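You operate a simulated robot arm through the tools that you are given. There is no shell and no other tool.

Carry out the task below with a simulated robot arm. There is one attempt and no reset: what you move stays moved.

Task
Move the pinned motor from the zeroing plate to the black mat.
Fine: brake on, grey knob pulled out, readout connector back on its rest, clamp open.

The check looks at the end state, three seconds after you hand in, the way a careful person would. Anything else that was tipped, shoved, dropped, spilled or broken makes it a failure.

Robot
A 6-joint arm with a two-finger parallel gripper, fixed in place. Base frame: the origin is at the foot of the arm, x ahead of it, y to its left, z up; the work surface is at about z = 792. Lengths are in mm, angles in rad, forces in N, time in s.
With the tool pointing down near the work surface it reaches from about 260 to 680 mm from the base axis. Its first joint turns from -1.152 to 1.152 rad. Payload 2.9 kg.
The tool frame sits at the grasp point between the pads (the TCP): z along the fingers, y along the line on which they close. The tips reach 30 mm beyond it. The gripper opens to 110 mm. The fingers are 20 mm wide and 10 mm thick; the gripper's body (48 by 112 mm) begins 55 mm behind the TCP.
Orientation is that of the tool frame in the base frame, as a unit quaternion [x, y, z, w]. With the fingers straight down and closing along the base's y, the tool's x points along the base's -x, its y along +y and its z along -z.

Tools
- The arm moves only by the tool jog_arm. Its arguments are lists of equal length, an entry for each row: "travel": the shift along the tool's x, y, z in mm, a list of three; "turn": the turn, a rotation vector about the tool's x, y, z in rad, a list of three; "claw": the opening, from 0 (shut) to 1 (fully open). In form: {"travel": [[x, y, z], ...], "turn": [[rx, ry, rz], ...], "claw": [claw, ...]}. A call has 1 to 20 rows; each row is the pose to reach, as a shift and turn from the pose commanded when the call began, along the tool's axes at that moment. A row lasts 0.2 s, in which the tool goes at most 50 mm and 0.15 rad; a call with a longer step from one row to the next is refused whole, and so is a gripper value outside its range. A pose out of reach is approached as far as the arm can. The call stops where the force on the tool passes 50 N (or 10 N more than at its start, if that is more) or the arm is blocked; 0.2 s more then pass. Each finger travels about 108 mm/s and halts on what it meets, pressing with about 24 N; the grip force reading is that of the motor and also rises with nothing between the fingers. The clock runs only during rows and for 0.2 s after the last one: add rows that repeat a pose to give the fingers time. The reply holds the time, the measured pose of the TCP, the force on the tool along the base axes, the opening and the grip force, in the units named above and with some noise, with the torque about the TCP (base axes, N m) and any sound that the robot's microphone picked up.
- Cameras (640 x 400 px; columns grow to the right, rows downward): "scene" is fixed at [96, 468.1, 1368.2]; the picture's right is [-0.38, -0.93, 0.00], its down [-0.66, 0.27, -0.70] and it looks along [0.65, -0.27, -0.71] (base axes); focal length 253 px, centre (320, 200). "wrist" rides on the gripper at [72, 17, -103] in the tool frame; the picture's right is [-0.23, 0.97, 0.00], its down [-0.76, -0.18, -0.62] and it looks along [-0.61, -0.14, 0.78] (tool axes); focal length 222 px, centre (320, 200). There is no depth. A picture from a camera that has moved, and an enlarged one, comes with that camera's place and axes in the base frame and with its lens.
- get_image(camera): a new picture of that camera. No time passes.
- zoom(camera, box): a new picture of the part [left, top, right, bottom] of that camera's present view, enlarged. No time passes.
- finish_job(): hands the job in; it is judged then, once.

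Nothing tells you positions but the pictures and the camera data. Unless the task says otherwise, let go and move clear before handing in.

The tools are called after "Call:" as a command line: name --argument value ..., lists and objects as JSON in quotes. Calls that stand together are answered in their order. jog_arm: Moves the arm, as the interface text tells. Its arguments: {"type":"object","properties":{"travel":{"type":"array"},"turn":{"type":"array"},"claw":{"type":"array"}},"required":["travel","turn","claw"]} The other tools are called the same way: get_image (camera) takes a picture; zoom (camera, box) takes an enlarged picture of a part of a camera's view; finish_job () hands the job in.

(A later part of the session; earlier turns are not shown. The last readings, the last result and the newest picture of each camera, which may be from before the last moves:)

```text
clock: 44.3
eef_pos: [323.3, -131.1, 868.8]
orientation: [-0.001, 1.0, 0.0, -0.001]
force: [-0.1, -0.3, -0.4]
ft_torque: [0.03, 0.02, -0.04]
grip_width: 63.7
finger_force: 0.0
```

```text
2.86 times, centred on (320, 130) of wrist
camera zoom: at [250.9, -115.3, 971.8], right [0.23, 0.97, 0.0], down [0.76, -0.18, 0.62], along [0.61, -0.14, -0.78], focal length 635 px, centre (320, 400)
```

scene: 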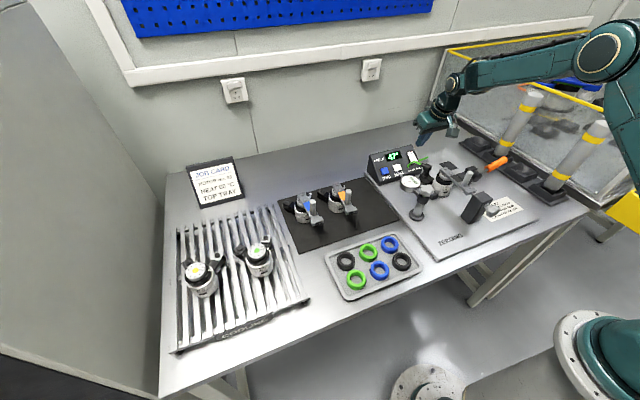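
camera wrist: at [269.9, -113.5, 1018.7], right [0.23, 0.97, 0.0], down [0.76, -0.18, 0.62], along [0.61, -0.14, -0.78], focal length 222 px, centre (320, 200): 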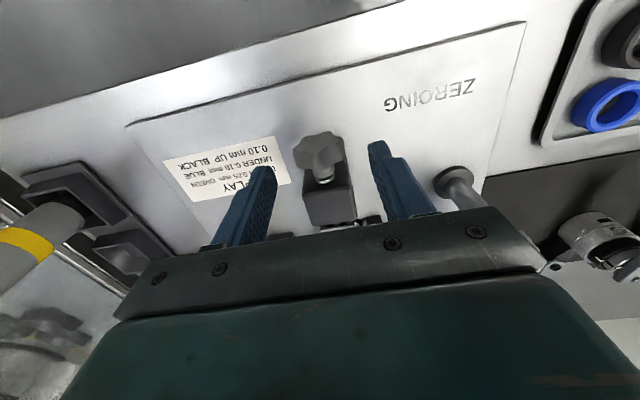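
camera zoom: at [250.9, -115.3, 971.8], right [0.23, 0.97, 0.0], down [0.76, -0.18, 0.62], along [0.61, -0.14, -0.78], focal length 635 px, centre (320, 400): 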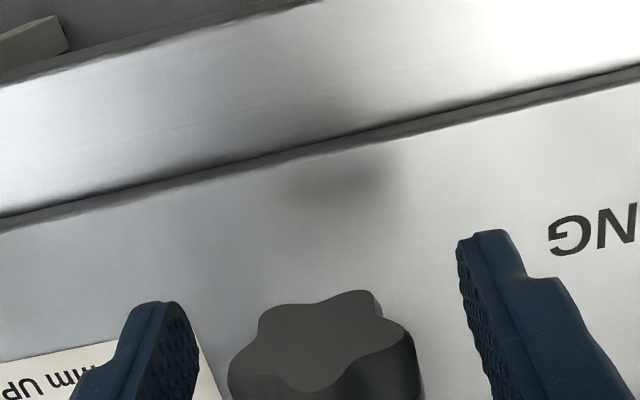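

The knob stays out. Next the clamp: its pivot barrel axis runs along x near (y -255, z 832), so the orange handle should swing up. I'll rise, turn the gripper 90° so it closes across the handle, and hover above it.

Call:
jog_arm --travel '[[0, 0, -30], [0, 0, -70], [0, 0, -110], [-15, -18, -130], [-35, -42, -130], [-56, -66, -130], [-77, -90, -130], [-98, -115, -130], [-118, -140, -130], [-139, -164, -130], [-160, -189, -130], [-181, -210, -130], [-181, -210, -130], [-181, -210, -130], [-181, -210, -130]]' --turn '[[0, 0, 0], [0, 0, 0], [0, 0, 0.14], [0, 0, 0.28], [0, 0, 0.42], [0, 0, 0.56], [0, 0, 0.7], [0, 0, 0.84], [0, 0, 0.98], [0, 0, 1.12], [0, 0, 1.26], [0, 0, 1.4], [0, 0, 1.54], [0, 0, 1.5708], [0, 0, 1.5708]]' --claw '[0.58, 0.58, 0.58, 0.5, 0.5, 0.5, 0.5, 0.5, 0.5, 0.5, 0.5, 0.5, 0.5, 0.5, 0.5]'

Call:
get_image --camera "wrist"

Call:
get_image --camera "scene"

Call:
zoom --camera "wrist" --box '[220, 40, 420, 190]'

```text
clock: 47.5
eef_pos: [505.8, -340.5, 998.3]
orientation: [0.707, 0.707, -0.001, -0.001]
force: [-0.2, -0.4, 0.7]
ft_torque: [0.01, 0.03, -0.02]
grip_width: 54.9
finger_force: 0.1
```

```text
taken
camera wrist: at [521.8, -269.3, 1101.4], right [0.97, -0.23, 0.0], down [-0.18, -0.76, 0.62], along [-0.14, -0.61, -0.78], focal length 222 px, centre (320, 200)
```

wrist: 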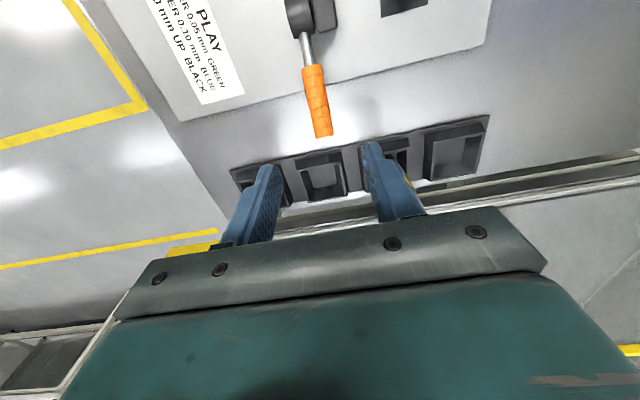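

```text
taken
```

scene: 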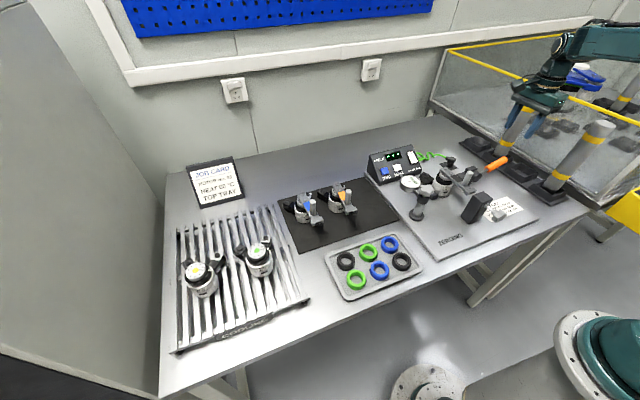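

```text
2.67 times, centred on (320, 115) of wrist
camera zoom: at [521.8, -269.3, 1101.4], right [0.97, -0.23, 0.0], down [-0.18, -0.76, 0.62], along [-0.14, -0.61, -0.78], focal length 592 px, centre (320, 427)
```

zoom: 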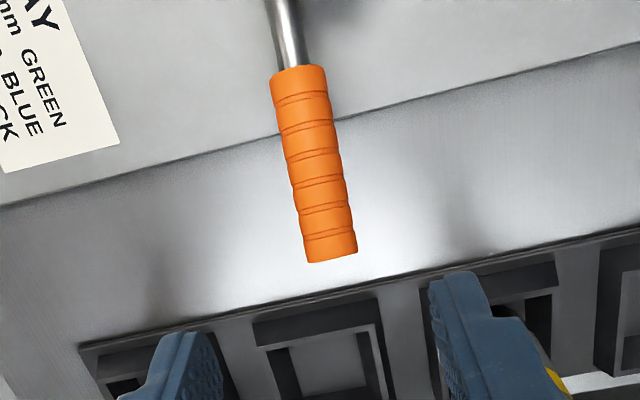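

The handle lies along y at x about 504, z about 853, spanning y -302 to -367. I'll lower the open fingers around it.

Call:
jog_arm --travel '[[0, -1, 40], [0, -1.5, 80], [0, -1.5, 110], [0, -1.5, 110]]' --turn '[[0, 0, 0], [0, 0, 0], [0, 0, 0], [0, 0, 0]]' --claw '[0.5, 0.5, 0.5, 0.5]'

Call:
zoom --camera "wrist" --box '[220, 40, 420, 190]'

Call:
zoom --camera "scene" --box '[450, 100, 570, 200]'

```text
clock: 48.5
eef_pos: [500.5, -343.2, 886.1]
orientation: [0.707, 0.708, 0.0, 0.0]
force: [0.6, -0.1, -0.5]
ft_torque: [0.0, 0.02, 0.01]
grip_width: 54.9
finger_force: 0.0
```

```text
2.67 times, centred on (320, 115) of wrist
camera zoom: at [517.8, -271.4, 989.7], right [0.97, -0.23, 0.0], down [-0.18, -0.76, 0.62], along [-0.14, -0.61, -0.78], focal length 592 px, centre (320, 427)
```

zoom: 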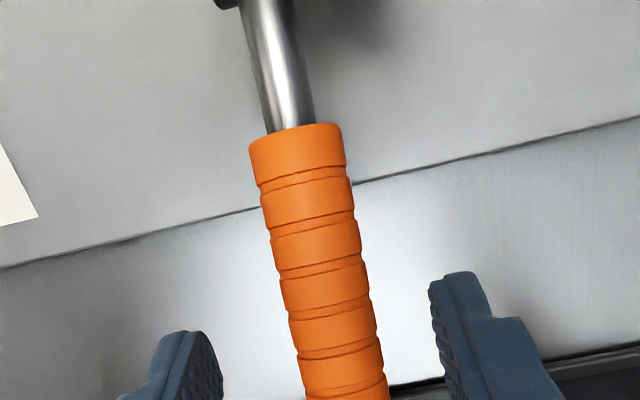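

```text
4.00 times, centred on (510, 150) of scene
camera zoom: at [96.0, 468.1, 1368.2], right [-0.38, -0.93, 0.0], down [-0.66, 0.27, -0.7], along [0.65, -0.27, -0.71], focal length 1012 px, centre (-440, 400)
```

zoom: 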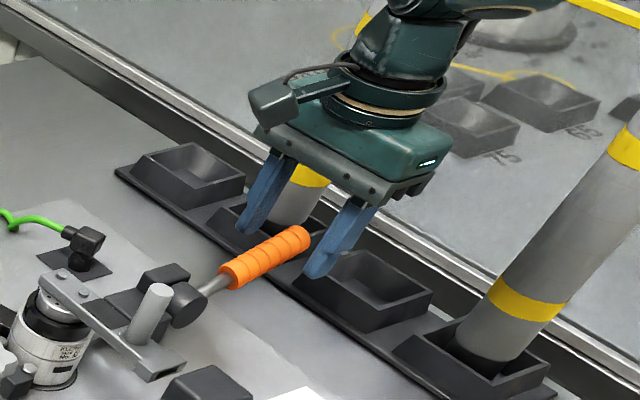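

The tube rack is close behind, so I'll grip nearer the handle's inner end (y about -321) for more clearance, then lower and close.

Call:
jog_arm --travel '[[10, 2, 0], [22, 3.5, 0], [22, 3.5, 15], [22, 3.5, 28], [22, 3.5, 37], [22, 3.5, 37]]' --turn '[[0, 0, 0], [0, 0, 0], [0, 0, 0], [0, 0, 0], [0, 0, 0], [0, 0, 0]]' --claw '[0.5, 0.5, 0.5, 0.5, 0.5, 0.5]'

Call:
zoom --camera "wrist" --box '[220, 40, 420, 190]'

Call:
zoom --camera "scene" --box '[450, 100, 570, 200]'

```text
clock: 49.9
eef_pos: [506.4, -319.8, 850.3]
orientation: [0.707, 0.708, -0.001, 0.0]
force: [0.5, 0.1, -0.2]
ft_torque: [0.0, 0.02, -0.02]
grip_width: 54.7
finger_force: 0.2
```

```text
2.67 times, centred on (320, 115) of wrist
camera zoom: at [523.3, -247.8, 954.1], right [0.97, -0.23, 0.0], down [-0.18, -0.76, 0.62], along [-0.14, -0.61, -0.78], focal length 592 px, centre (320, 427)
```

zoom: 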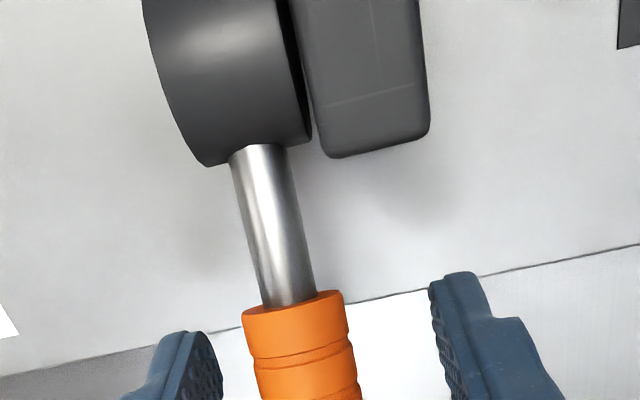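

```text
4.00 times, centred on (510, 150) of scene
camera zoom: at [96.0, 468.1, 1368.2], right [-0.38, -0.93, 0.0], down [-0.66, 0.27, -0.7], along [0.65, -0.27, -0.71], focal length 1012 px, centre (-440, 400)
```

zoom: 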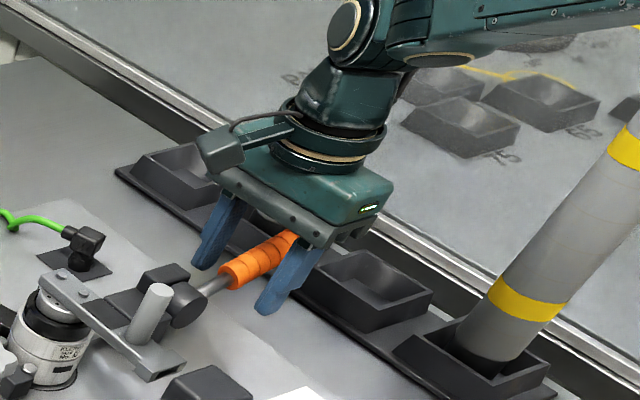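

The handle is centred between the fingers. Closing.

Call:
jog_arm --travel '[[0, -1, 0], [0, -1, 0], [0, -1, 0], [0, -1, 0], [0, -1, 0]]' --turn '[[0, 0, 0], [0, 0, 0], [0, 0, 0], [0, 0, 0], [0, 0, 0]]' --claw '[0.4, 0.3, 0.2, 0.1, 0.05]'

Call:
zoom --camera "scene" --box '[440, 120, 540, 200]'

```text
clock: 51.1
eef_pos: [503.9, -318.5, 850.2]
orientation: [0.707, 0.707, -0.001, -0.002]
force: [-17.3, 3.3, 5.3]
ft_torque: [0.11, -0.04, -0.32]
grip_width: 21.4
finger_force: 44.9
```

```text
5.00 times, centred on (490, 160) of scene
camera zoom: at [95.5, 468.3, 1368.2], right [-0.38, -0.93, 0.0], down [-0.66, 0.27, -0.71], along [0.65, -0.27, -0.71], focal length 1265 px, centre (-530, 400)
```

zoom: 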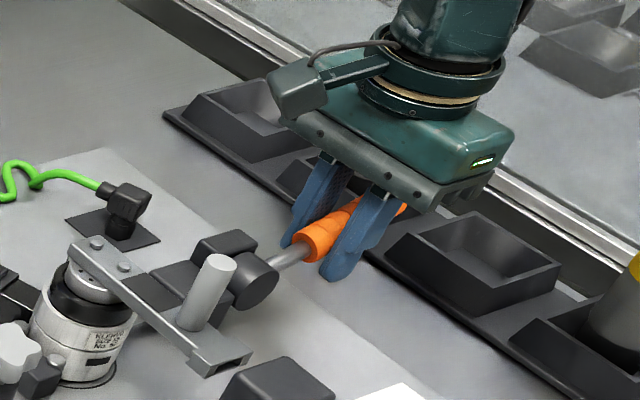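

Gripped at 21 mm. I'll relax the side load slightly, then lift along an arc about the pivot, in stages.

Call:
jog_arm --travel '[[0, -1.3, 0], [1, -1.3, -4], [2.5, -1.3, -8.4], [4.7, -1.3, -13.5], [7.3, -1.3, -18.7], [7.3, -1.3, -18.7]]' --turn '[[0, 0, 0], [0, 0, 0], [0, 0, 0], [0, 0, 0], [0, 0, 0], [0, 0, 0]]' --claw '[0.05, 0.05, 0.05, 0.05, 0.05, 0.05]'

Call:
zoom --camera "scene" --box '[440, 120, 540, 200]'

Call:
get_image --camera "wrist"

```text
clock: 52.5
eef_pos: [503.3, -310.1, 868.1]
orientation: [0.706, 0.708, -0.001, -0.003]
force: [2.8, 4.6, -27.2]
ft_torque: [-1.2, -0.27, -0.66]
grip_width: 21.2
finger_force: 45.1
```

```text
5.00 times, centred on (490, 160) of scene
camera zoom: at [96.4, 468.0, 1368.2], right [-0.38, -0.93, 0.0], down [-0.66, 0.27, -0.7], along [0.65, -0.27, -0.71], focal length 1265 px, centre (-530, 400)
```

zoom: 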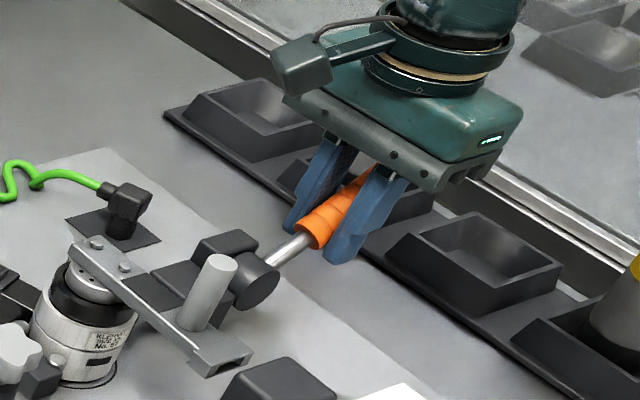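

```text
taken
camera wrist: at [521.3, -239.5, 971.2], right [0.97, -0.22, -0.01], down [-0.17, -0.76, 0.62], along [-0.14, -0.6, -0.78], focal length 222 px, centre (320, 200)
```

wrist: 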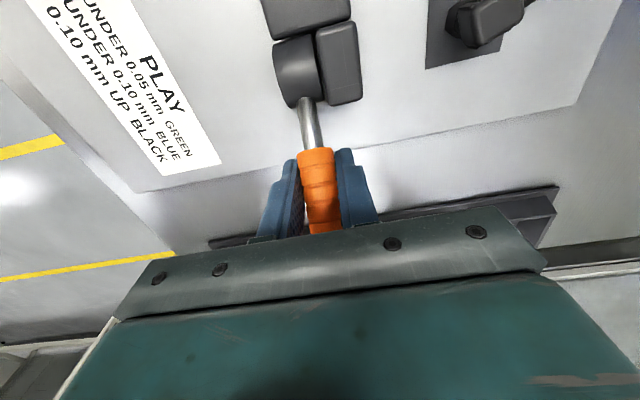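

The handle is rising with the tool, but the pads resist rotation. I'll tilt the tool to follow the handle as I continue the arc.

Call:
jog_arm --travel '[[0, 0, 0], [0, 0, 0], [3.2, 0, -4.8], [6.5, 0, -9.3], [10.4, 0, -13.5], [14.6, 0, -17.4], [14.6, 0, -17.4]]' --turn '[[0, -0.12, 0], [0, -0.24, 0], [0, -0.32, 0], [0, -0.4, 0], [0, -0.48, 0], [0, -0.55, 0], [0, -0.55, 0]]' --claw '[0.05, 0.05, 0.05, 0.05, 0.05, 0.05, 0.05]'

Call:
zoom --camera "scene" --box '[440, 120, 540, 200]'

Call:
get_image --camera "wrist"

```text
clock: 54.1
eef_pos: [503.7, -295.0, 883.4]
orientation: [0.678, 0.684, -0.193, 0.185]
force: [-6.0, 19.0, -28.1]
ft_torque: [0.11, -0.48, -0.36]
grip_width: 21.6
finger_force: 44.9
```

```text
5.00 times, centred on (490, 160) of scene
camera zoom: at [96.3, 468.3, 1368.1], right [-0.38, -0.93, 0.0], down [-0.66, 0.27, -0.7], along [0.65, -0.27, -0.71], focal length 1265 px, centre (-530, 400)
```

zoom: 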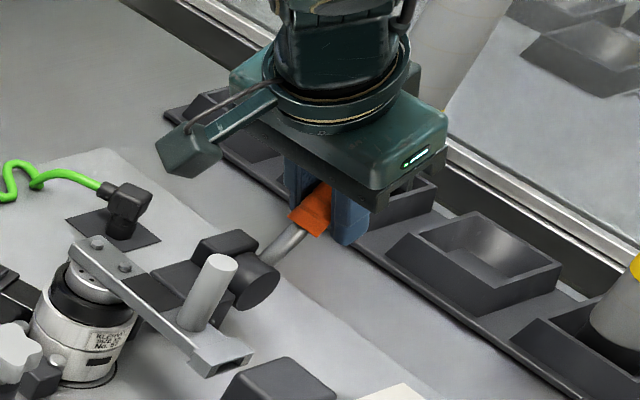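

```text
taken
camera wrist: at [521.0, -179.9, 934.9], right [0.98, -0.19, 0.11], down [-0.17, -0.33, 0.93], along [-0.14, -0.92, -0.36], focal length 222 px, centre (320, 200)
```

wrist: 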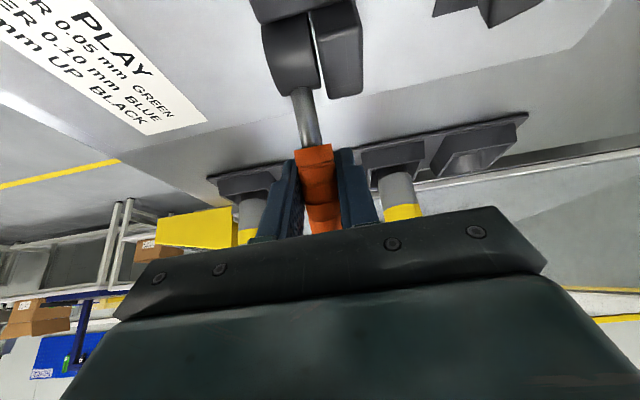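

The handle follows well, with only a radial error of about 3 mm. I'll correct the pivot to (y -255, z 830) and carry on to about 75°.

Call:
jog_arm --travel '[[3, 0, 1.4], [4.7, 0, -2.3], [6.4, 0, -6], [9.4, 0, -11], [12.8, 0, -15.8], [16.7, 0, -20.2], [16.7, 0, -20.2]]' --turn '[[0, 0, 0], [0, -0.03, 0], [0, -0.06, 0], [0, -0.09, 0], [0, -0.12, 0], [0, -0.12, 0], [0, -0.12, 0]]' --claw '[0.05, 0.05, 0.05, 0.05, 0.05, 0.05, 0.05]'

Call:
zoom --camera "scene" --box '[430, 120, 530, 200]'

Call:
get_image --camera "wrist"

```text
clock: 55.7
eef_pos: [503.8, -272.5, 895.8]
orientation: [0.667, 0.669, -0.233, 0.232]
force: [6.5, -13.0, -24.9]
ft_torque: [-1.26, -0.56, -0.32]
grip_width: 21.6
finger_force: 44.9
```

```text
5.00 times, centred on (480, 160) of scene
camera zoom: at [96.5, 467.6, 1368.3], right [-0.38, -0.93, 0.0], down [-0.66, 0.27, -0.7], along [0.65, -0.27, -0.71], focal length 1265 px, centre (-480, 400)
```

zoom: 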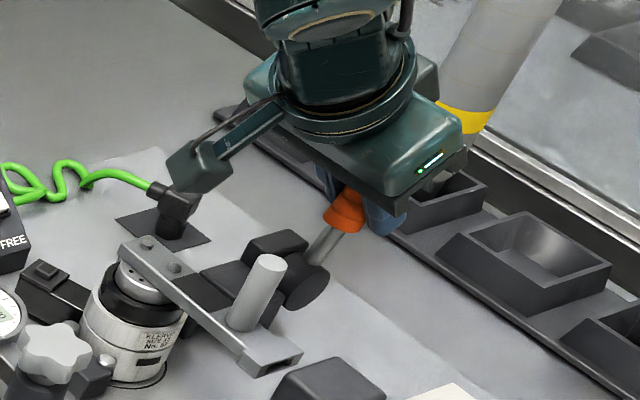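

```text
taken
camera wrist: at [520.9, -152.6, 931.7], right [0.97, -0.18, 0.14], down [-0.17, -0.21, 0.96], along [-0.14, -0.96, -0.23], focal length 222 px, centre (320, 200)
```

wrist: 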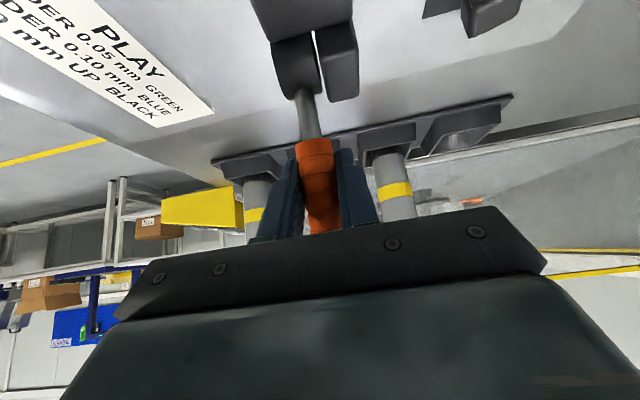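

Call:
zoom --camera "scene" --box '[440, 160, 490, 200]'

Call:
zoom --camera "wrist" --box '[230, 0, 400, 120]'

```text
10.00 times, centred on (465, 180) of scene
camera zoom: at [96.5, 467.6, 1368.3], right [-0.38, -0.93, 0.0], down [-0.66, 0.27, -0.7], along [0.65, -0.27, -0.71], focal length 2530 px, centre (-1130, 400)
```

zoom: 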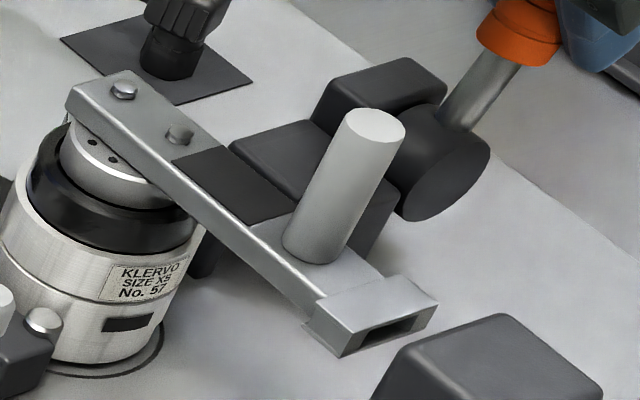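

```text
3.33 times, centred on (315, 60) of wrist
camera zoom: at [520.9, -152.6, 931.7], right [0.97, -0.18, 0.14], down [-0.17, -0.21, 0.96], along [-0.14, -0.96, -0.23], focal length 740 px, centre (337, 667)
```

zoom: 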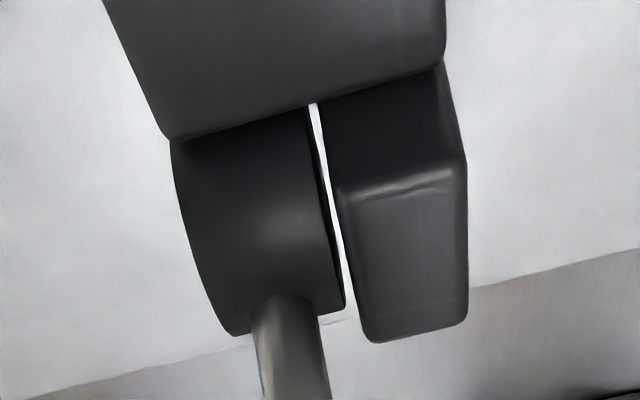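

The clamp foot seems to be leaving the motor. I'll continue toward vertical in small steps.

Call:
jog_arm --travel '[[2, 0, -1.5], [4.2, 0, -3.8], [6.3, 0, -5.9], [8.4, 0, -7.9], [10.5, 0, -9.9], [12.7, 0, -11.7], [12.7, 0, -11.7]]' --turn '[[0, 0, 0], [0, 0, 0], [0, 0, 0], [0, 0, 0], [0, 0, 0], [0, 0, 0], [0, 0, 0]]' --claw '[0.05, 0.05, 0.05, 0.05, 0.05, 0.05, 0.05]'

Call:
zoom --camera "scene" --box '[430, 140, 505, 200]'

Call:
get_image --camera "wrist"

```text
clock: 57.3
eef_pos: [504.7, -256.2, 899.1]
orientation: [0.668, 0.666, -0.234, 0.236]
force: [2.1, -18.5, 13.2]
ft_torque: [-1.44, 0.69, 0.15]
grip_width: 21.5
finger_force: 44.9
```

```text
6.67 times, centred on (468, 170) of scene
camera zoom: at [95.8, 467.8, 1368.3], right [-0.38, -0.93, 0.0], down [-0.66, 0.27, -0.7], along [0.65, -0.27, -0.71], focal length 1687 px, centre (-663, 400)
```

zoom: 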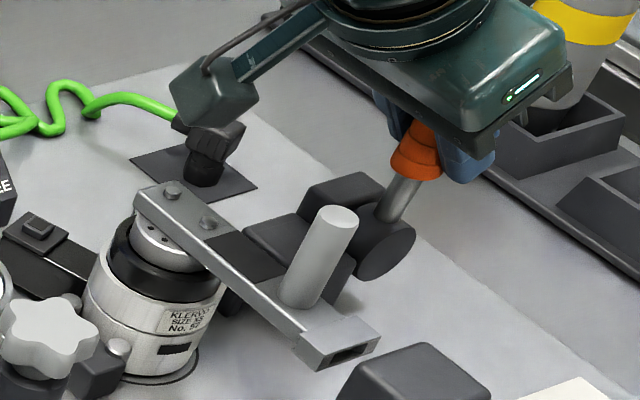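

```text
taken
camera wrist: at [521.0, -135.7, 934.7], right [0.97, -0.18, 0.14], down [-0.18, -0.2, 0.96], along [-0.14, -0.96, -0.23], focal length 222 px, centre (320, 200)
```

wrist: 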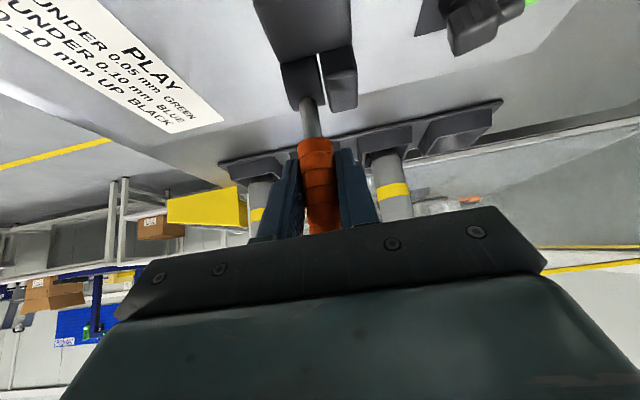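

The handle is close to upright and the foot has come away from the motor. I'll let go, back off along the tool axis and look.

Call:
jog_arm --travel '[[0, 0, 0], [0, 0, 0], [0, 0, 0], [0, 0, -15], [0, 0, -40], [0, 0, -80], [0, 0, -110], [0, 0, -110]]' --turn '[[0, 0, 0], [0, 0, 0], [0, 0, 0], [0, 0, 0], [0, 0, 0], [0, 0.1, 0], [0, 0.2, 0], [0, 0.2, 0]]' --claw '[0.25, 0.4, 0.5, 0.5, 0.5, 0.5, 0.5, 0.5]'

Call:
get_image --camera "wrist"

Call:
zoom --camera "scene" --box '[420, 120, 520, 200]'

Call:
zoom --camera "scene" --box '[440, 165, 480, 197]'

```text
clock: 59.1
eef_pos: [504.3, -185.9, 983.6]
orientation: [0.687, 0.688, -0.166, 0.163]
force: [-0.5, -0.1, 0.0]
ft_torque: [-0.02, 0.02, -0.01]
grip_width: 55.1
finger_force: 0.0
```

```text
taken
camera wrist: at [521.1, -75.9, 1043.5], right [0.97, -0.2, 0.1], down [-0.17, -0.4, 0.9], along [-0.14, -0.89, -0.42], focal length 222 px, centre (320, 200)
```

wrist: 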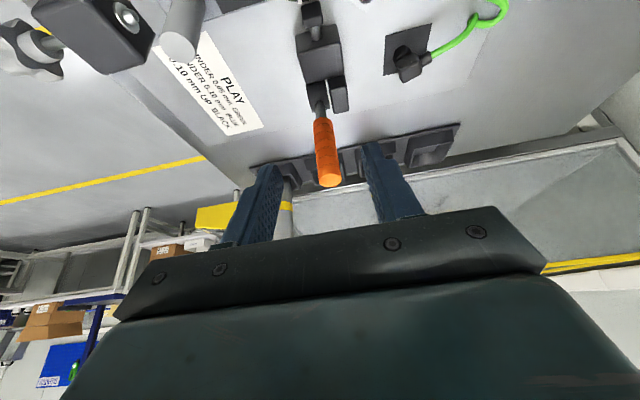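

```text
5.00 times, centred on (470, 160) of scene
camera zoom: at [96.0, 468.1, 1368.2], right [-0.38, -0.93, 0.0], down [-0.66, 0.27, -0.7], along [0.65, -0.27, -0.71], focal length 1265 px, centre (-430, 400)
```

zoom: 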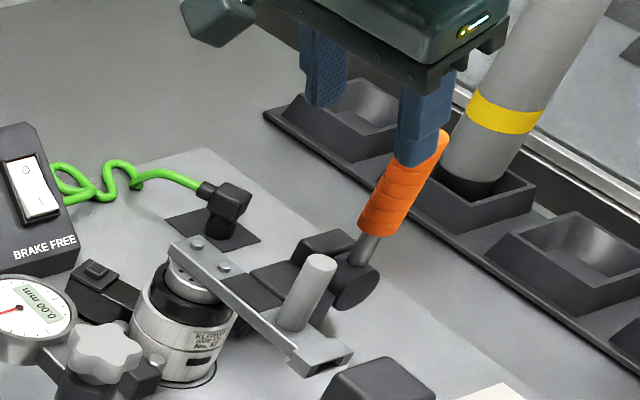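

```text
12.50 times, centred on (460, 181) of scene
camera zoom: at [96.0, 468.1, 1368.2], right [-0.38, -0.93, 0.0], down [-0.66, 0.27, -0.7], along [0.65, -0.27, -0.71], focal length 3163 px, centre (-1430, 438)
```

zoom: 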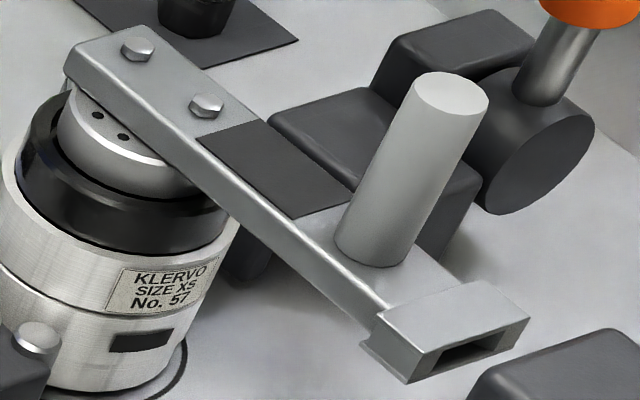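

The handle stays nearly upright and the clamp is open. I'll level the tool, turn back to yaw 0 and look at the motor and the gap from above.

Call:
jog_arm --travel '[[-7, 0, -13], [-14, 0, -27], [-21, 0, -40], [-27, 0, -53], [-27, 0, -53]]' --turn '[[0, 0.12, 0], [0, 0.24, 0], [0, 0.36, 0], [0, 0.47, 0], [0, 0.47, 0]]' --claw '[0.6, 0.65, 0.7, 0.7, 0.7]'

Call:
jog_arm --travel '[[5, 0, 0], [10, 0, 0], [15, 0, 0], [20, 0, 0], [25, 0, 0], [30, 0, 0], [35, 0, 0], [40, 0, 0], [45, 0, 0], [50, 0, 0], [52, 0, 0], [52, 0, 0]]' --turn '[[0, 0, -0.14], [0, 0, -0.28], [0, 0, -0.42], [0, 0, -0.56], [0, 0, -0.7], [0, 0, -0.84], [0, 0, -0.98], [0, 0, -1.12], [0, 0, -1.26], [0, 0, -1.4], [0, 0, -1.54], [0, 0, -1.57]]' --claw '[0.7, 0.7, 0.7, 0.7, 0.7, 0.7, 0.7, 0.7, 0.7, 0.7, 0.7, 0.7]'

Call:
get_image --camera "wrist"

Call:
zoom --camera "wrist" --box '[240, 40, 400, 160]'

```text
clock: 60.3
eef_pos: [505.1, -186.9, 1042.5]
orientation: [0.706, 0.708, -0.001, -0.003]
force: [0.1, -0.1, 0.3]
ft_torque: [0.01, 0.0, 0.03]
grip_width: 76.9
finger_force: 0.0
```

```text
clock: 62.9
eef_pos: [505.0, -134.8, 1043.5]
orientation: [-0.001, 1.0, 0.0, -0.001]
force: [-0.2, 0.4, 0.0]
ft_torque: [-0.01, -0.03, 0.04]
grip_width: 76.7
finger_force: 0.1
```

```text
taken
camera wrist: at [432.4, -118.4, 1146.7], right [0.22, 0.97, 0.0], down [0.76, -0.18, 0.62], along [0.61, -0.14, -0.78], focal length 222 px, centre (320, 200)
```

wrist: 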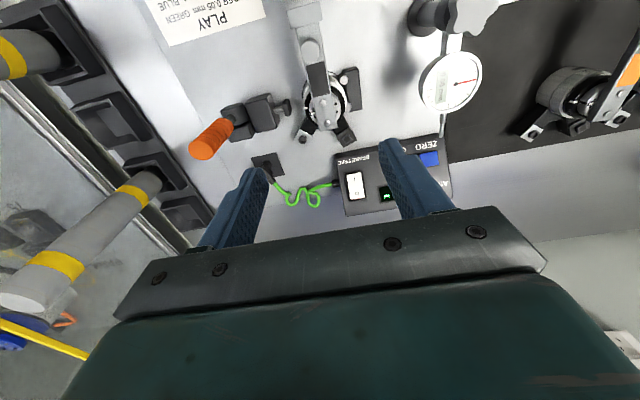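

```text
3.33 times, centred on (320, 100) of wrist
camera zoom: at [432.4, -118.4, 1146.7], right [0.22, 0.97, 0.0], down [0.76, -0.18, 0.62], along [0.61, -0.14, -0.78], focal length 740 px, centre (320, 533)
```

zoom: 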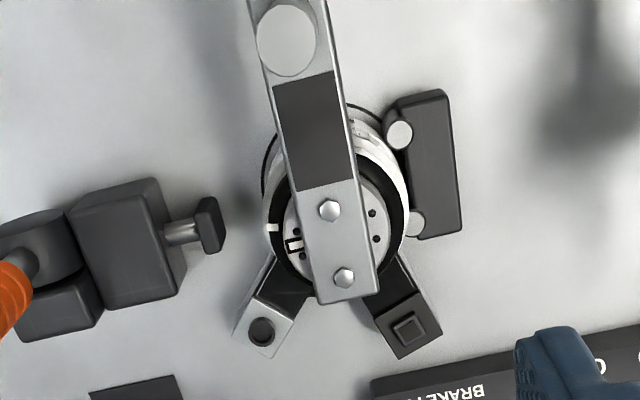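

The foot has retracted about 16 mm and the motor is free of pin, plug and clamp. I'll descend partway, still above the link, for a precise centring view.

Call:
jog_arm --travel '[[0, 1, 40], [0, 2, 80], [0, 2, 95], [0, 2, 95]]' --turn '[[0, 0, 0], [0, 0, 0], [0, 0, 0], [0, 0, 0]]' --claw '[0.7, 0.7, 0.7, 0.7]'

Call:
get_image --camera "wrist"

Call:
zoom --camera "wrist" --box '[240, 60, 400, 180]'

Call:
zoom --camera "scene" --box '[420, 140, 495, 200]'

```text
clock: 63.9
eef_pos: [501.9, -133.6, 945.1]
orientation: [0.0, 1.0, 0.0, 0.0]
force: [-0.2, -0.2, 0.1]
ft_torque: [0.0, -0.02, 0.01]
grip_width: 77.0
finger_force: 0.2
```

```text
taken
camera wrist: at [430.3, -118.0, 1049.0], right [0.23, 0.97, 0.0], down [0.76, -0.18, 0.62], along [0.61, -0.14, -0.78], focal length 222 px, centre (320, 200)
```

wrist: 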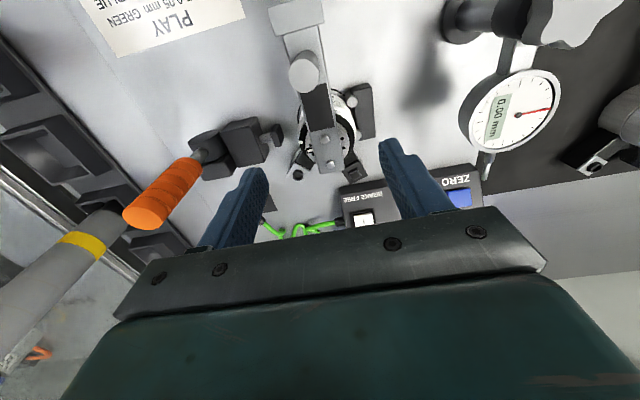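

```text
3.33 times, centred on (320, 120) of wrist
camera zoom: at [430.3, -118.0, 1049.0], right [0.23, 0.97, 0.0], down [0.76, -0.18, 0.62], along [0.61, -0.14, -0.78], focal length 740 px, centre (320, 467)
```

zoom: 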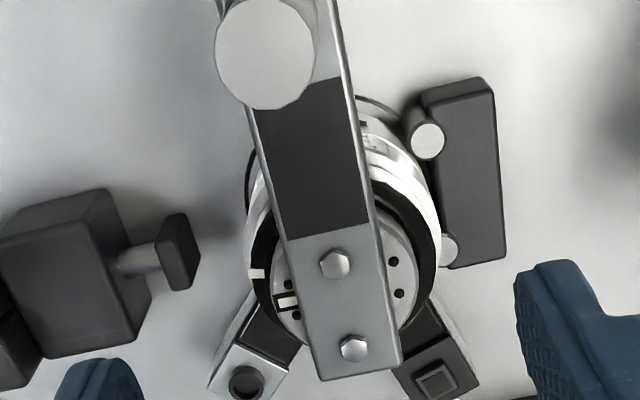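

```text
6.67 times, centred on (458, 170) of scene
camera zoom: at [96.0, 468.1, 1368.2], right [-0.38, -0.93, 0.0], down [-0.66, 0.27, -0.7], along [0.65, -0.27, -0.71], focal length 1687 px, centre (-597, 400)
```

zoom: 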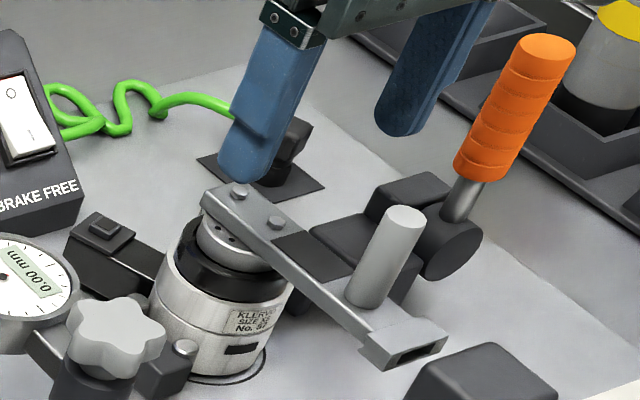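

The motor axis is at about (508,-130), body diameter about 54 mm. I'll centre, set the opening to 64 mm and come down partway either side of the body.

Call:
jog_arm --travel '[[-6, 4.5, 0], [-6, 4.5, 20], [-6, 4.5, 40], [-6, 4.5, 50], [-6, 4.5, 50]]' --turn '[[0, 0, 0], [0, 0, 0], [0, 0, 0], [0, 0, 0], [0, 0, 0]]' --claw '[0.65, 0.582, 0.582, 0.582, 0.582]'

Call:
get_image --camera "wrist"

Call:
zoom --camera "wrist" --box '[240, 80, 400, 200]'

Call:
zoom --camera "scene" --box '[420, 140, 495, 200]'

```text
clock: 65.1
eef_pos: [508.0, -126.5, 896.2]
orientation: [0.0, 1.0, 0.0, -0.001]
force: [-0.3, -0.5, -0.2]
ft_torque: [0.01, 0.01, 0.04]
grip_width: 64.3
finger_force: 0.1
```

```text
taken
camera wrist: at [436.6, -111.8, 1000.3], right [0.23, 0.97, 0.0], down [0.76, -0.18, 0.62], along [0.61, -0.14, -0.78], focal length 222 px, centre (320, 200)
```

wrist: 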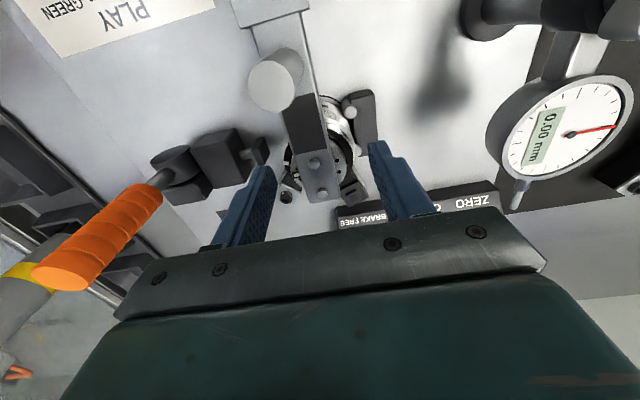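

```text
3.33 times, centred on (320, 140) of wrist
camera zoom: at [436.6, -111.8, 1000.3], right [0.23, 0.97, 0.0], down [0.76, -0.18, 0.62], along [0.61, -0.14, -0.78], focal length 740 px, centre (320, 400)
```

zoom: 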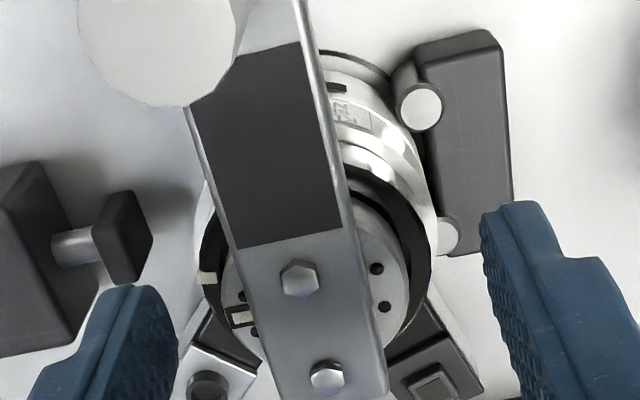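

```text
6.67 times, centred on (458, 170) of scene
camera zoom: at [96.0, 468.1, 1368.2], right [-0.38, -0.93, 0.0], down [-0.66, 0.27, -0.7], along [0.65, -0.27, -0.71], focal length 1687 px, centre (-597, 400)
```

zoom: 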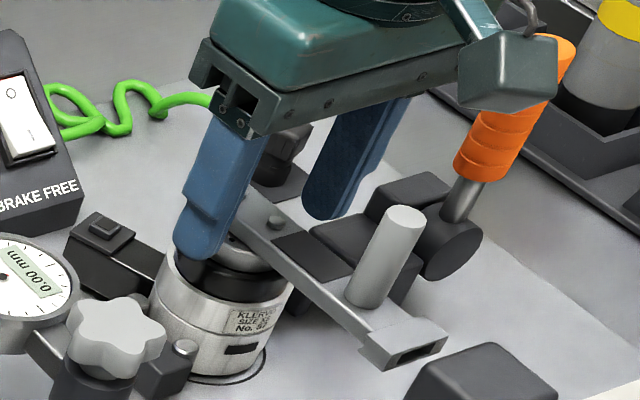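

Well centred (within 1 mm). Down to the grip height and close gently.

Call:
jog_arm --travel '[[0, -1, 12], [0, -1, 24], [0, -1, 33], [0, -1, 33]]' --turn '[[0, 0, 0], [0, 0, 0], [0, 0, 0], [0, 0, 0]]' --claw '[0.582, 0.582, 0.582, 0.582]'

Call:
zoom --camera "wrist" --box '[240, 80, 400, 200]'

Call:
zoom --camera "scene" --box '[420, 140, 495, 200]'

```text
clock: 66.1
eef_pos: [509.3, -129.0, 864.4]
orientation: [0.001, 1.0, 0.0, -0.001]
force: [-0.2, -0.7, 1.0]
ft_torque: [0.0, 0.03, -0.03]
grip_width: 63.9
finger_force: 0.1
```

```text
3.33 times, centred on (320, 140) of wrist
camera zoom: at [437.4, -113.3, 966.8], right [0.23, 0.97, 0.0], down [0.76, -0.18, 0.62], along [0.61, -0.14, -0.78], focal length 740 px, centre (320, 400)
```

zoom: 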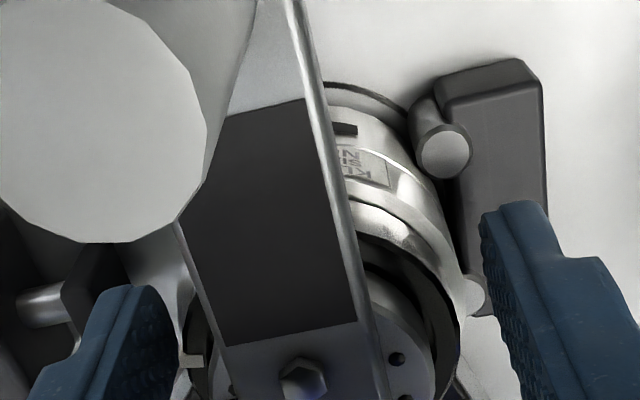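

```text
6.67 times, centred on (458, 170) of scene
camera zoom: at [96.0, 468.1, 1368.2], right [-0.38, -0.93, 0.0], down [-0.66, 0.27, -0.7], along [0.65, -0.27, -0.71], focal length 1687 px, centre (-597, 400)
```

zoom: 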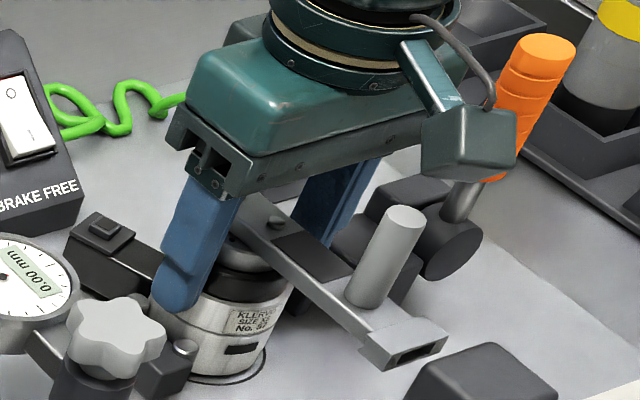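

Closing on the body.

Call:
jog_arm --travel '[[0, 0, 2], [0, 0, 2], [0, 0, 2], [0, 0, 2], [0, 0, 2], [0, 0, 2]]' --turn '[[0, 0, 0], [0, 0, 0], [0, 0, 0], [0, 0, 0], [0, 0, 0], [0, 0, 0]]' --claw '[0.58, 0.54, 0.5, 0.45, 0.3, 0.3]'

Call:
zoom --camera "scene" --box '[420, 140, 495, 200]'

Call:
zoom --camera "wrist" --box '[240, 80, 400, 200]'

```text
clock: 67.5
eef_pos: [510.2, -129.2, 862.6]
orientation: [-0.001, 1.0, 0.0, -0.001]
force: [-0.6, -8.0, -0.4]
ft_torque: [-0.29, 0.01, -0.09]
grip_width: 57.2
finger_force: 24.4
```

```text
6.67 times, centred on (458, 170) of scene
camera zoom: at [96.0, 468.0, 1368.2], right [-0.38, -0.93, 0.0], down [-0.66, 0.27, -0.7], along [0.65, -0.27, -0.71], focal length 1687 px, centre (-597, 400)
```

zoom: 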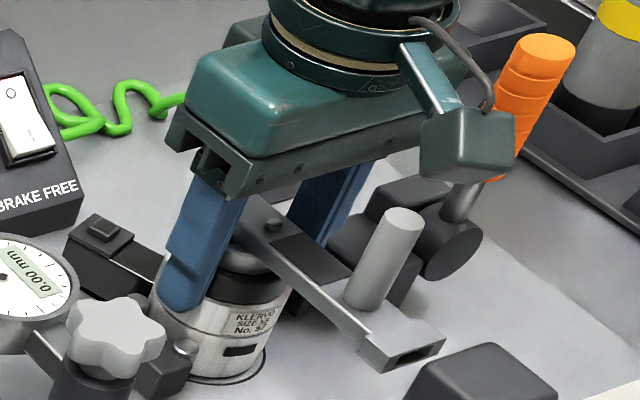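

```text
3.33 times, centred on (320, 140) of wrist
camera zoom: at [437.6, -113.7, 965.6], right [0.23, 0.97, 0.0], down [0.76, -0.18, 0.62], along [0.6, -0.14, -0.78], focal length 740 px, centre (320, 400)
```

zoom: 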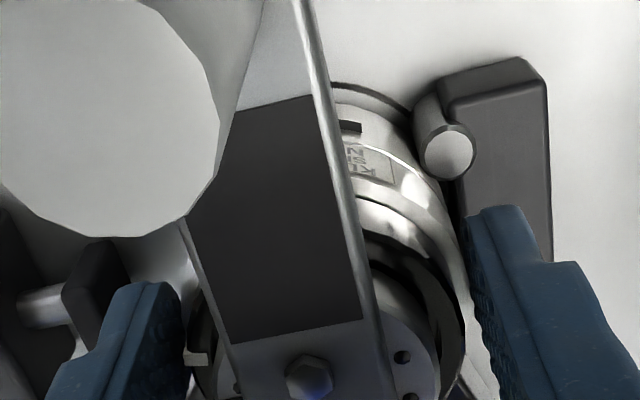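

Gripped at 57 mm. A small test lift first, moving off the V-block pins slightly.

Call:
jog_arm --travel '[[0, -0.7, 0], [0, -0.7, -2], [0, -0.7, -4], [0, -0.7, -7], [0, -0.7, -10], [0, -0.7, -10]]' --turn '[[0, 0, 0], [0, 0, 0], [0, 0, 0], [0, 0, 0], [0, 0, 0], [0, 0, 0]]' --claw '[0.2, 0.2, 0.2, 0.2, 0.2, 0.2]'

Call:
zoom --camera "scene" --box '[420, 140, 495, 200]'

Call:
zoom --camera "wrist" --box '[240, 80, 400, 200]'

```text
clock: 68.9
eef_pos: [510.5, -128.7, 872.4]
orientation: [-0.001, 1.0, 0.0, 0.0]
force: [1.6, -1.4, -5.8]
ft_torque: [-0.09, -0.03, 0.01]
grip_width: 57.1
finger_force: 23.9
```

```text
6.67 times, centred on (458, 170) of scene
camera zoom: at [96.1, 468.1, 1368.2], right [-0.38, -0.93, 0.0], down [-0.66, 0.27, -0.7], along [0.65, -0.27, -0.71], focal length 1687 px, centre (-597, 400)
```

zoom: 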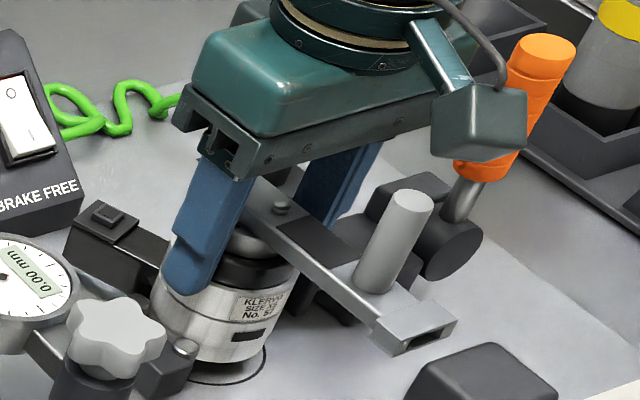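

```text
3.33 times, centred on (320, 140) of wrist
camera zoom: at [437.8, -113.4, 976.1], right [0.23, 0.97, 0.0], down [0.76, -0.18, 0.62], along [0.61, -0.14, -0.78], focal length 740 px, centre (320, 400)
```

zoom: 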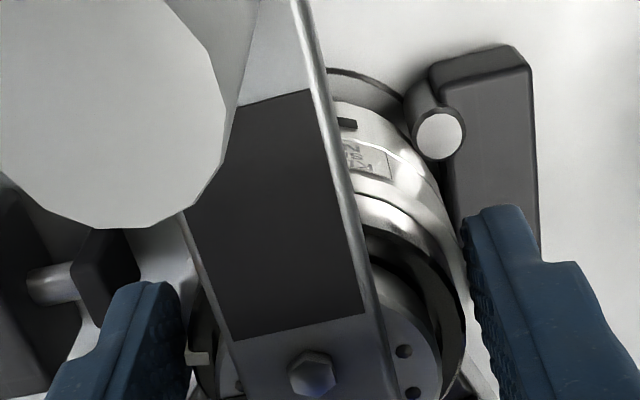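

The motor lifts cleanly, with no tilt. I'll raise it higher, then study the mat before carrying it over.

Call:
jog_arm --travel '[[0, 0, -12], [0, 0, -28], [0, 0, -48], [0, 0, -70], [0, 0, -92], [0, 0, -112], [0, 0, -112]]' --turn '[[0, 0, 0], [0, 0, 0], [0, 0, 0], [0, 0, 0], [0, 0, 0], [0, 0, 0], [0, 0, 0]]' --claw '[0.2, 0.2, 0.2, 0.2, 0.2, 0.2, 0.2]'

Call:
get_image --camera "wrist"

Call:
zoom --camera "scene" --box '[270, 160, 410, 260]'

Call:
zoom --camera "scene" --box '[380, 100, 500, 200]'

```text
clock: 70.5
eef_pos: [511.4, -129.5, 986.0]
orientation: [0.001, 1.0, 0.0, 0.0]
force: [-0.2, 0.1, -4.7]
ft_torque: [0.02, 0.06, -0.02]
grip_width: 57.2
finger_force: 24.2
```

```text
taken
camera wrist: at [438.4, -113.6, 1089.0], right [0.23, 0.97, 0.0], down [0.76, -0.18, 0.62], along [0.6, -0.14, -0.78], focal length 222 px, centre (320, 200)
```

wrist: 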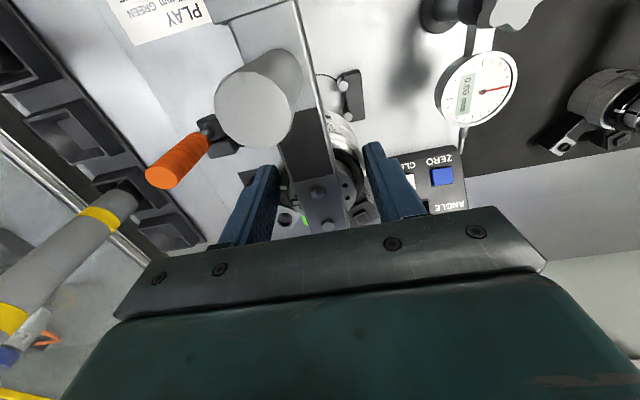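

```text
4.00 times, centred on (340, 210) of scene
camera zoom: at [96.0, 468.1, 1368.2], right [-0.38, -0.93, 0.0], down [-0.66, 0.27, -0.7], along [0.65, -0.27, -0.71], focal length 1012 px, centre (240, 160)
```

zoom: 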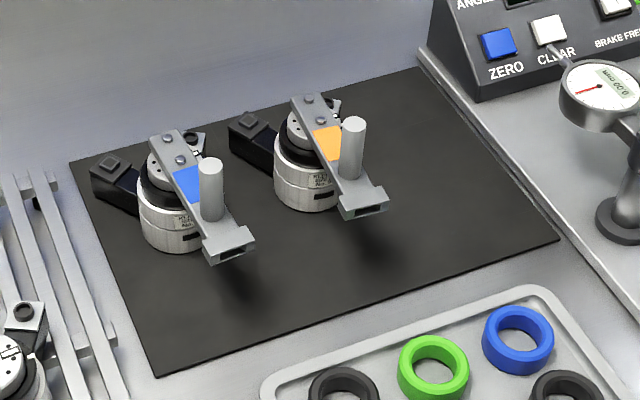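

```text
4.00 times, centred on (440, 150) of scene
camera zoom: at [96.0, 468.1, 1368.2], right [-0.38, -0.93, 0.0], down [-0.66, 0.27, -0.7], along [0.65, -0.27, -0.71], focal length 1012 px, centre (-160, 400)
```

zoom: 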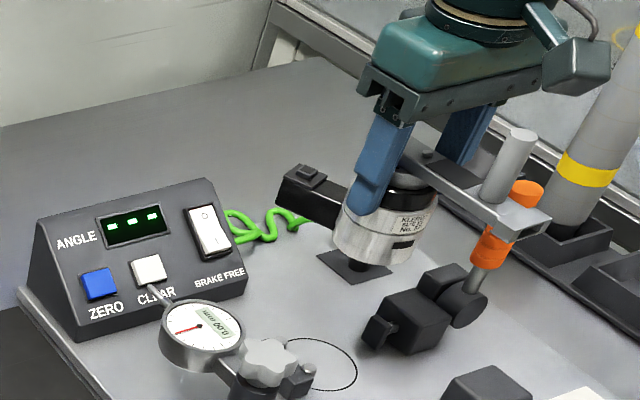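

Both mat motors have the same orientation as the one I hold (second one at about (567,212)). There's a free slot on the right side of the mat, so I'll aim for (538,113). Carrying it over high and smoothly.

Call:
jog_arm --travel '[[0, 4, -8], [0, 14, -18], [-2, 32, -22], [-5, 56, -22], [-8, 82, -22], [-11, 108, -22], [-14, 134, -22], [-17, 160, -22], [-20, 186, -22], [-23, 210, -22], [-25, 228, -22], [-27, 238, -22], [-27, 242, -22], [-27, 242, -22]]' --turn '[[0, 0, 0], [0, 0, 0], [0, 0, 0], [0, 0, 0], [0, 0, 0], [0, 0, 0], [0, 0, 0], [0, 0, 0], [0, 0, 0], [0, 0, 0], [0, 0, 0], [0, 0, 0], [0, 0, 0], [0, 0, 0]]' --claw '[0.2, 0.2, 0.2, 0.2, 0.2, 0.2, 0.2, 0.2, 0.2, 0.2, 0.2, 0.2, 0.2, 0.2]'

Call:
get_image --camera "wrist"

Call:
get_image --camera "scene"

Call:
zoom --camera "scene" --box '[290, 120, 430, 230]'

```text
clock: 73.5
eef_pos: [536.8, 112.7, 1006.6]
orientation: [-0.001, 1.0, 0.0, -0.002]
force: [-0.1, 0.3, -4.5]
ft_torque: [0.05, 0.04, 0.05]
grip_width: 56.8
finger_force: 24.4
```

```text
taken
camera wrist: at [465.5, 128.5, 1110.0], right [0.23, 0.97, 0.0], down [0.76, -0.18, 0.62], along [0.6, -0.14, -0.78], focal length 222 px, centre (320, 200)
```

wrist: 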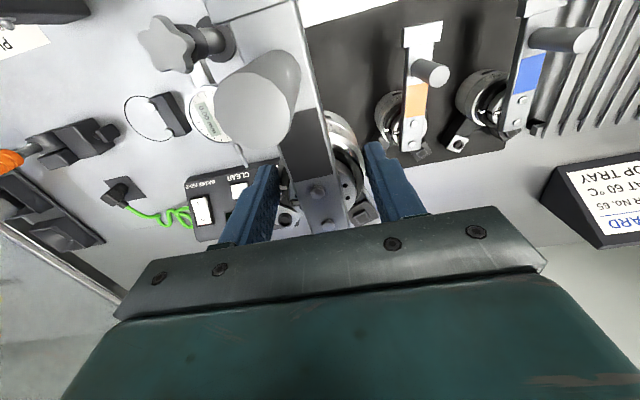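

```text
taken
```

scene: 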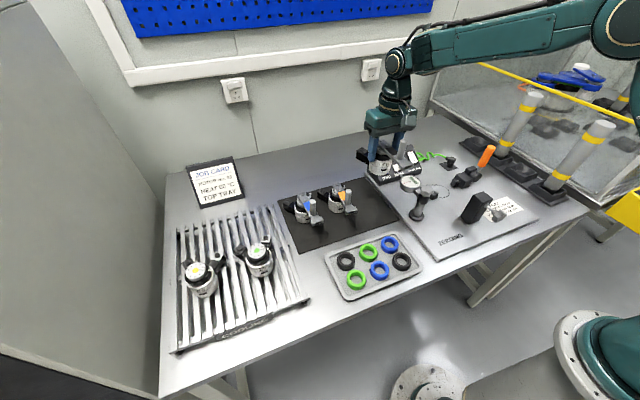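

```text
3.64 times, centred on (360, 175) of scene
camera zoom: at [96.0, 468.2, 1368.2], right [-0.38, -0.93, 0.0], down [-0.66, 0.27, -0.7], along [0.65, -0.27, -0.71], focal length 920 px, centre (174, 291)
```

zoom: 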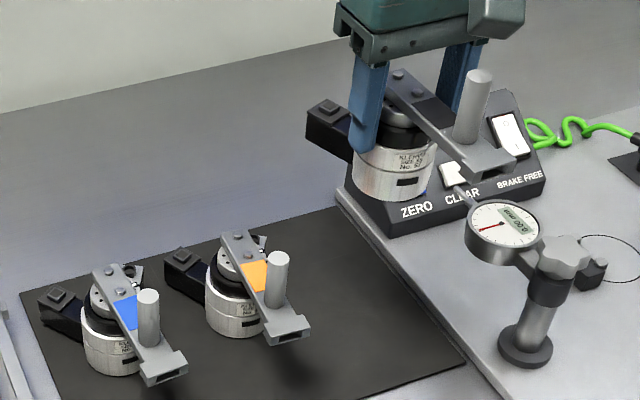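

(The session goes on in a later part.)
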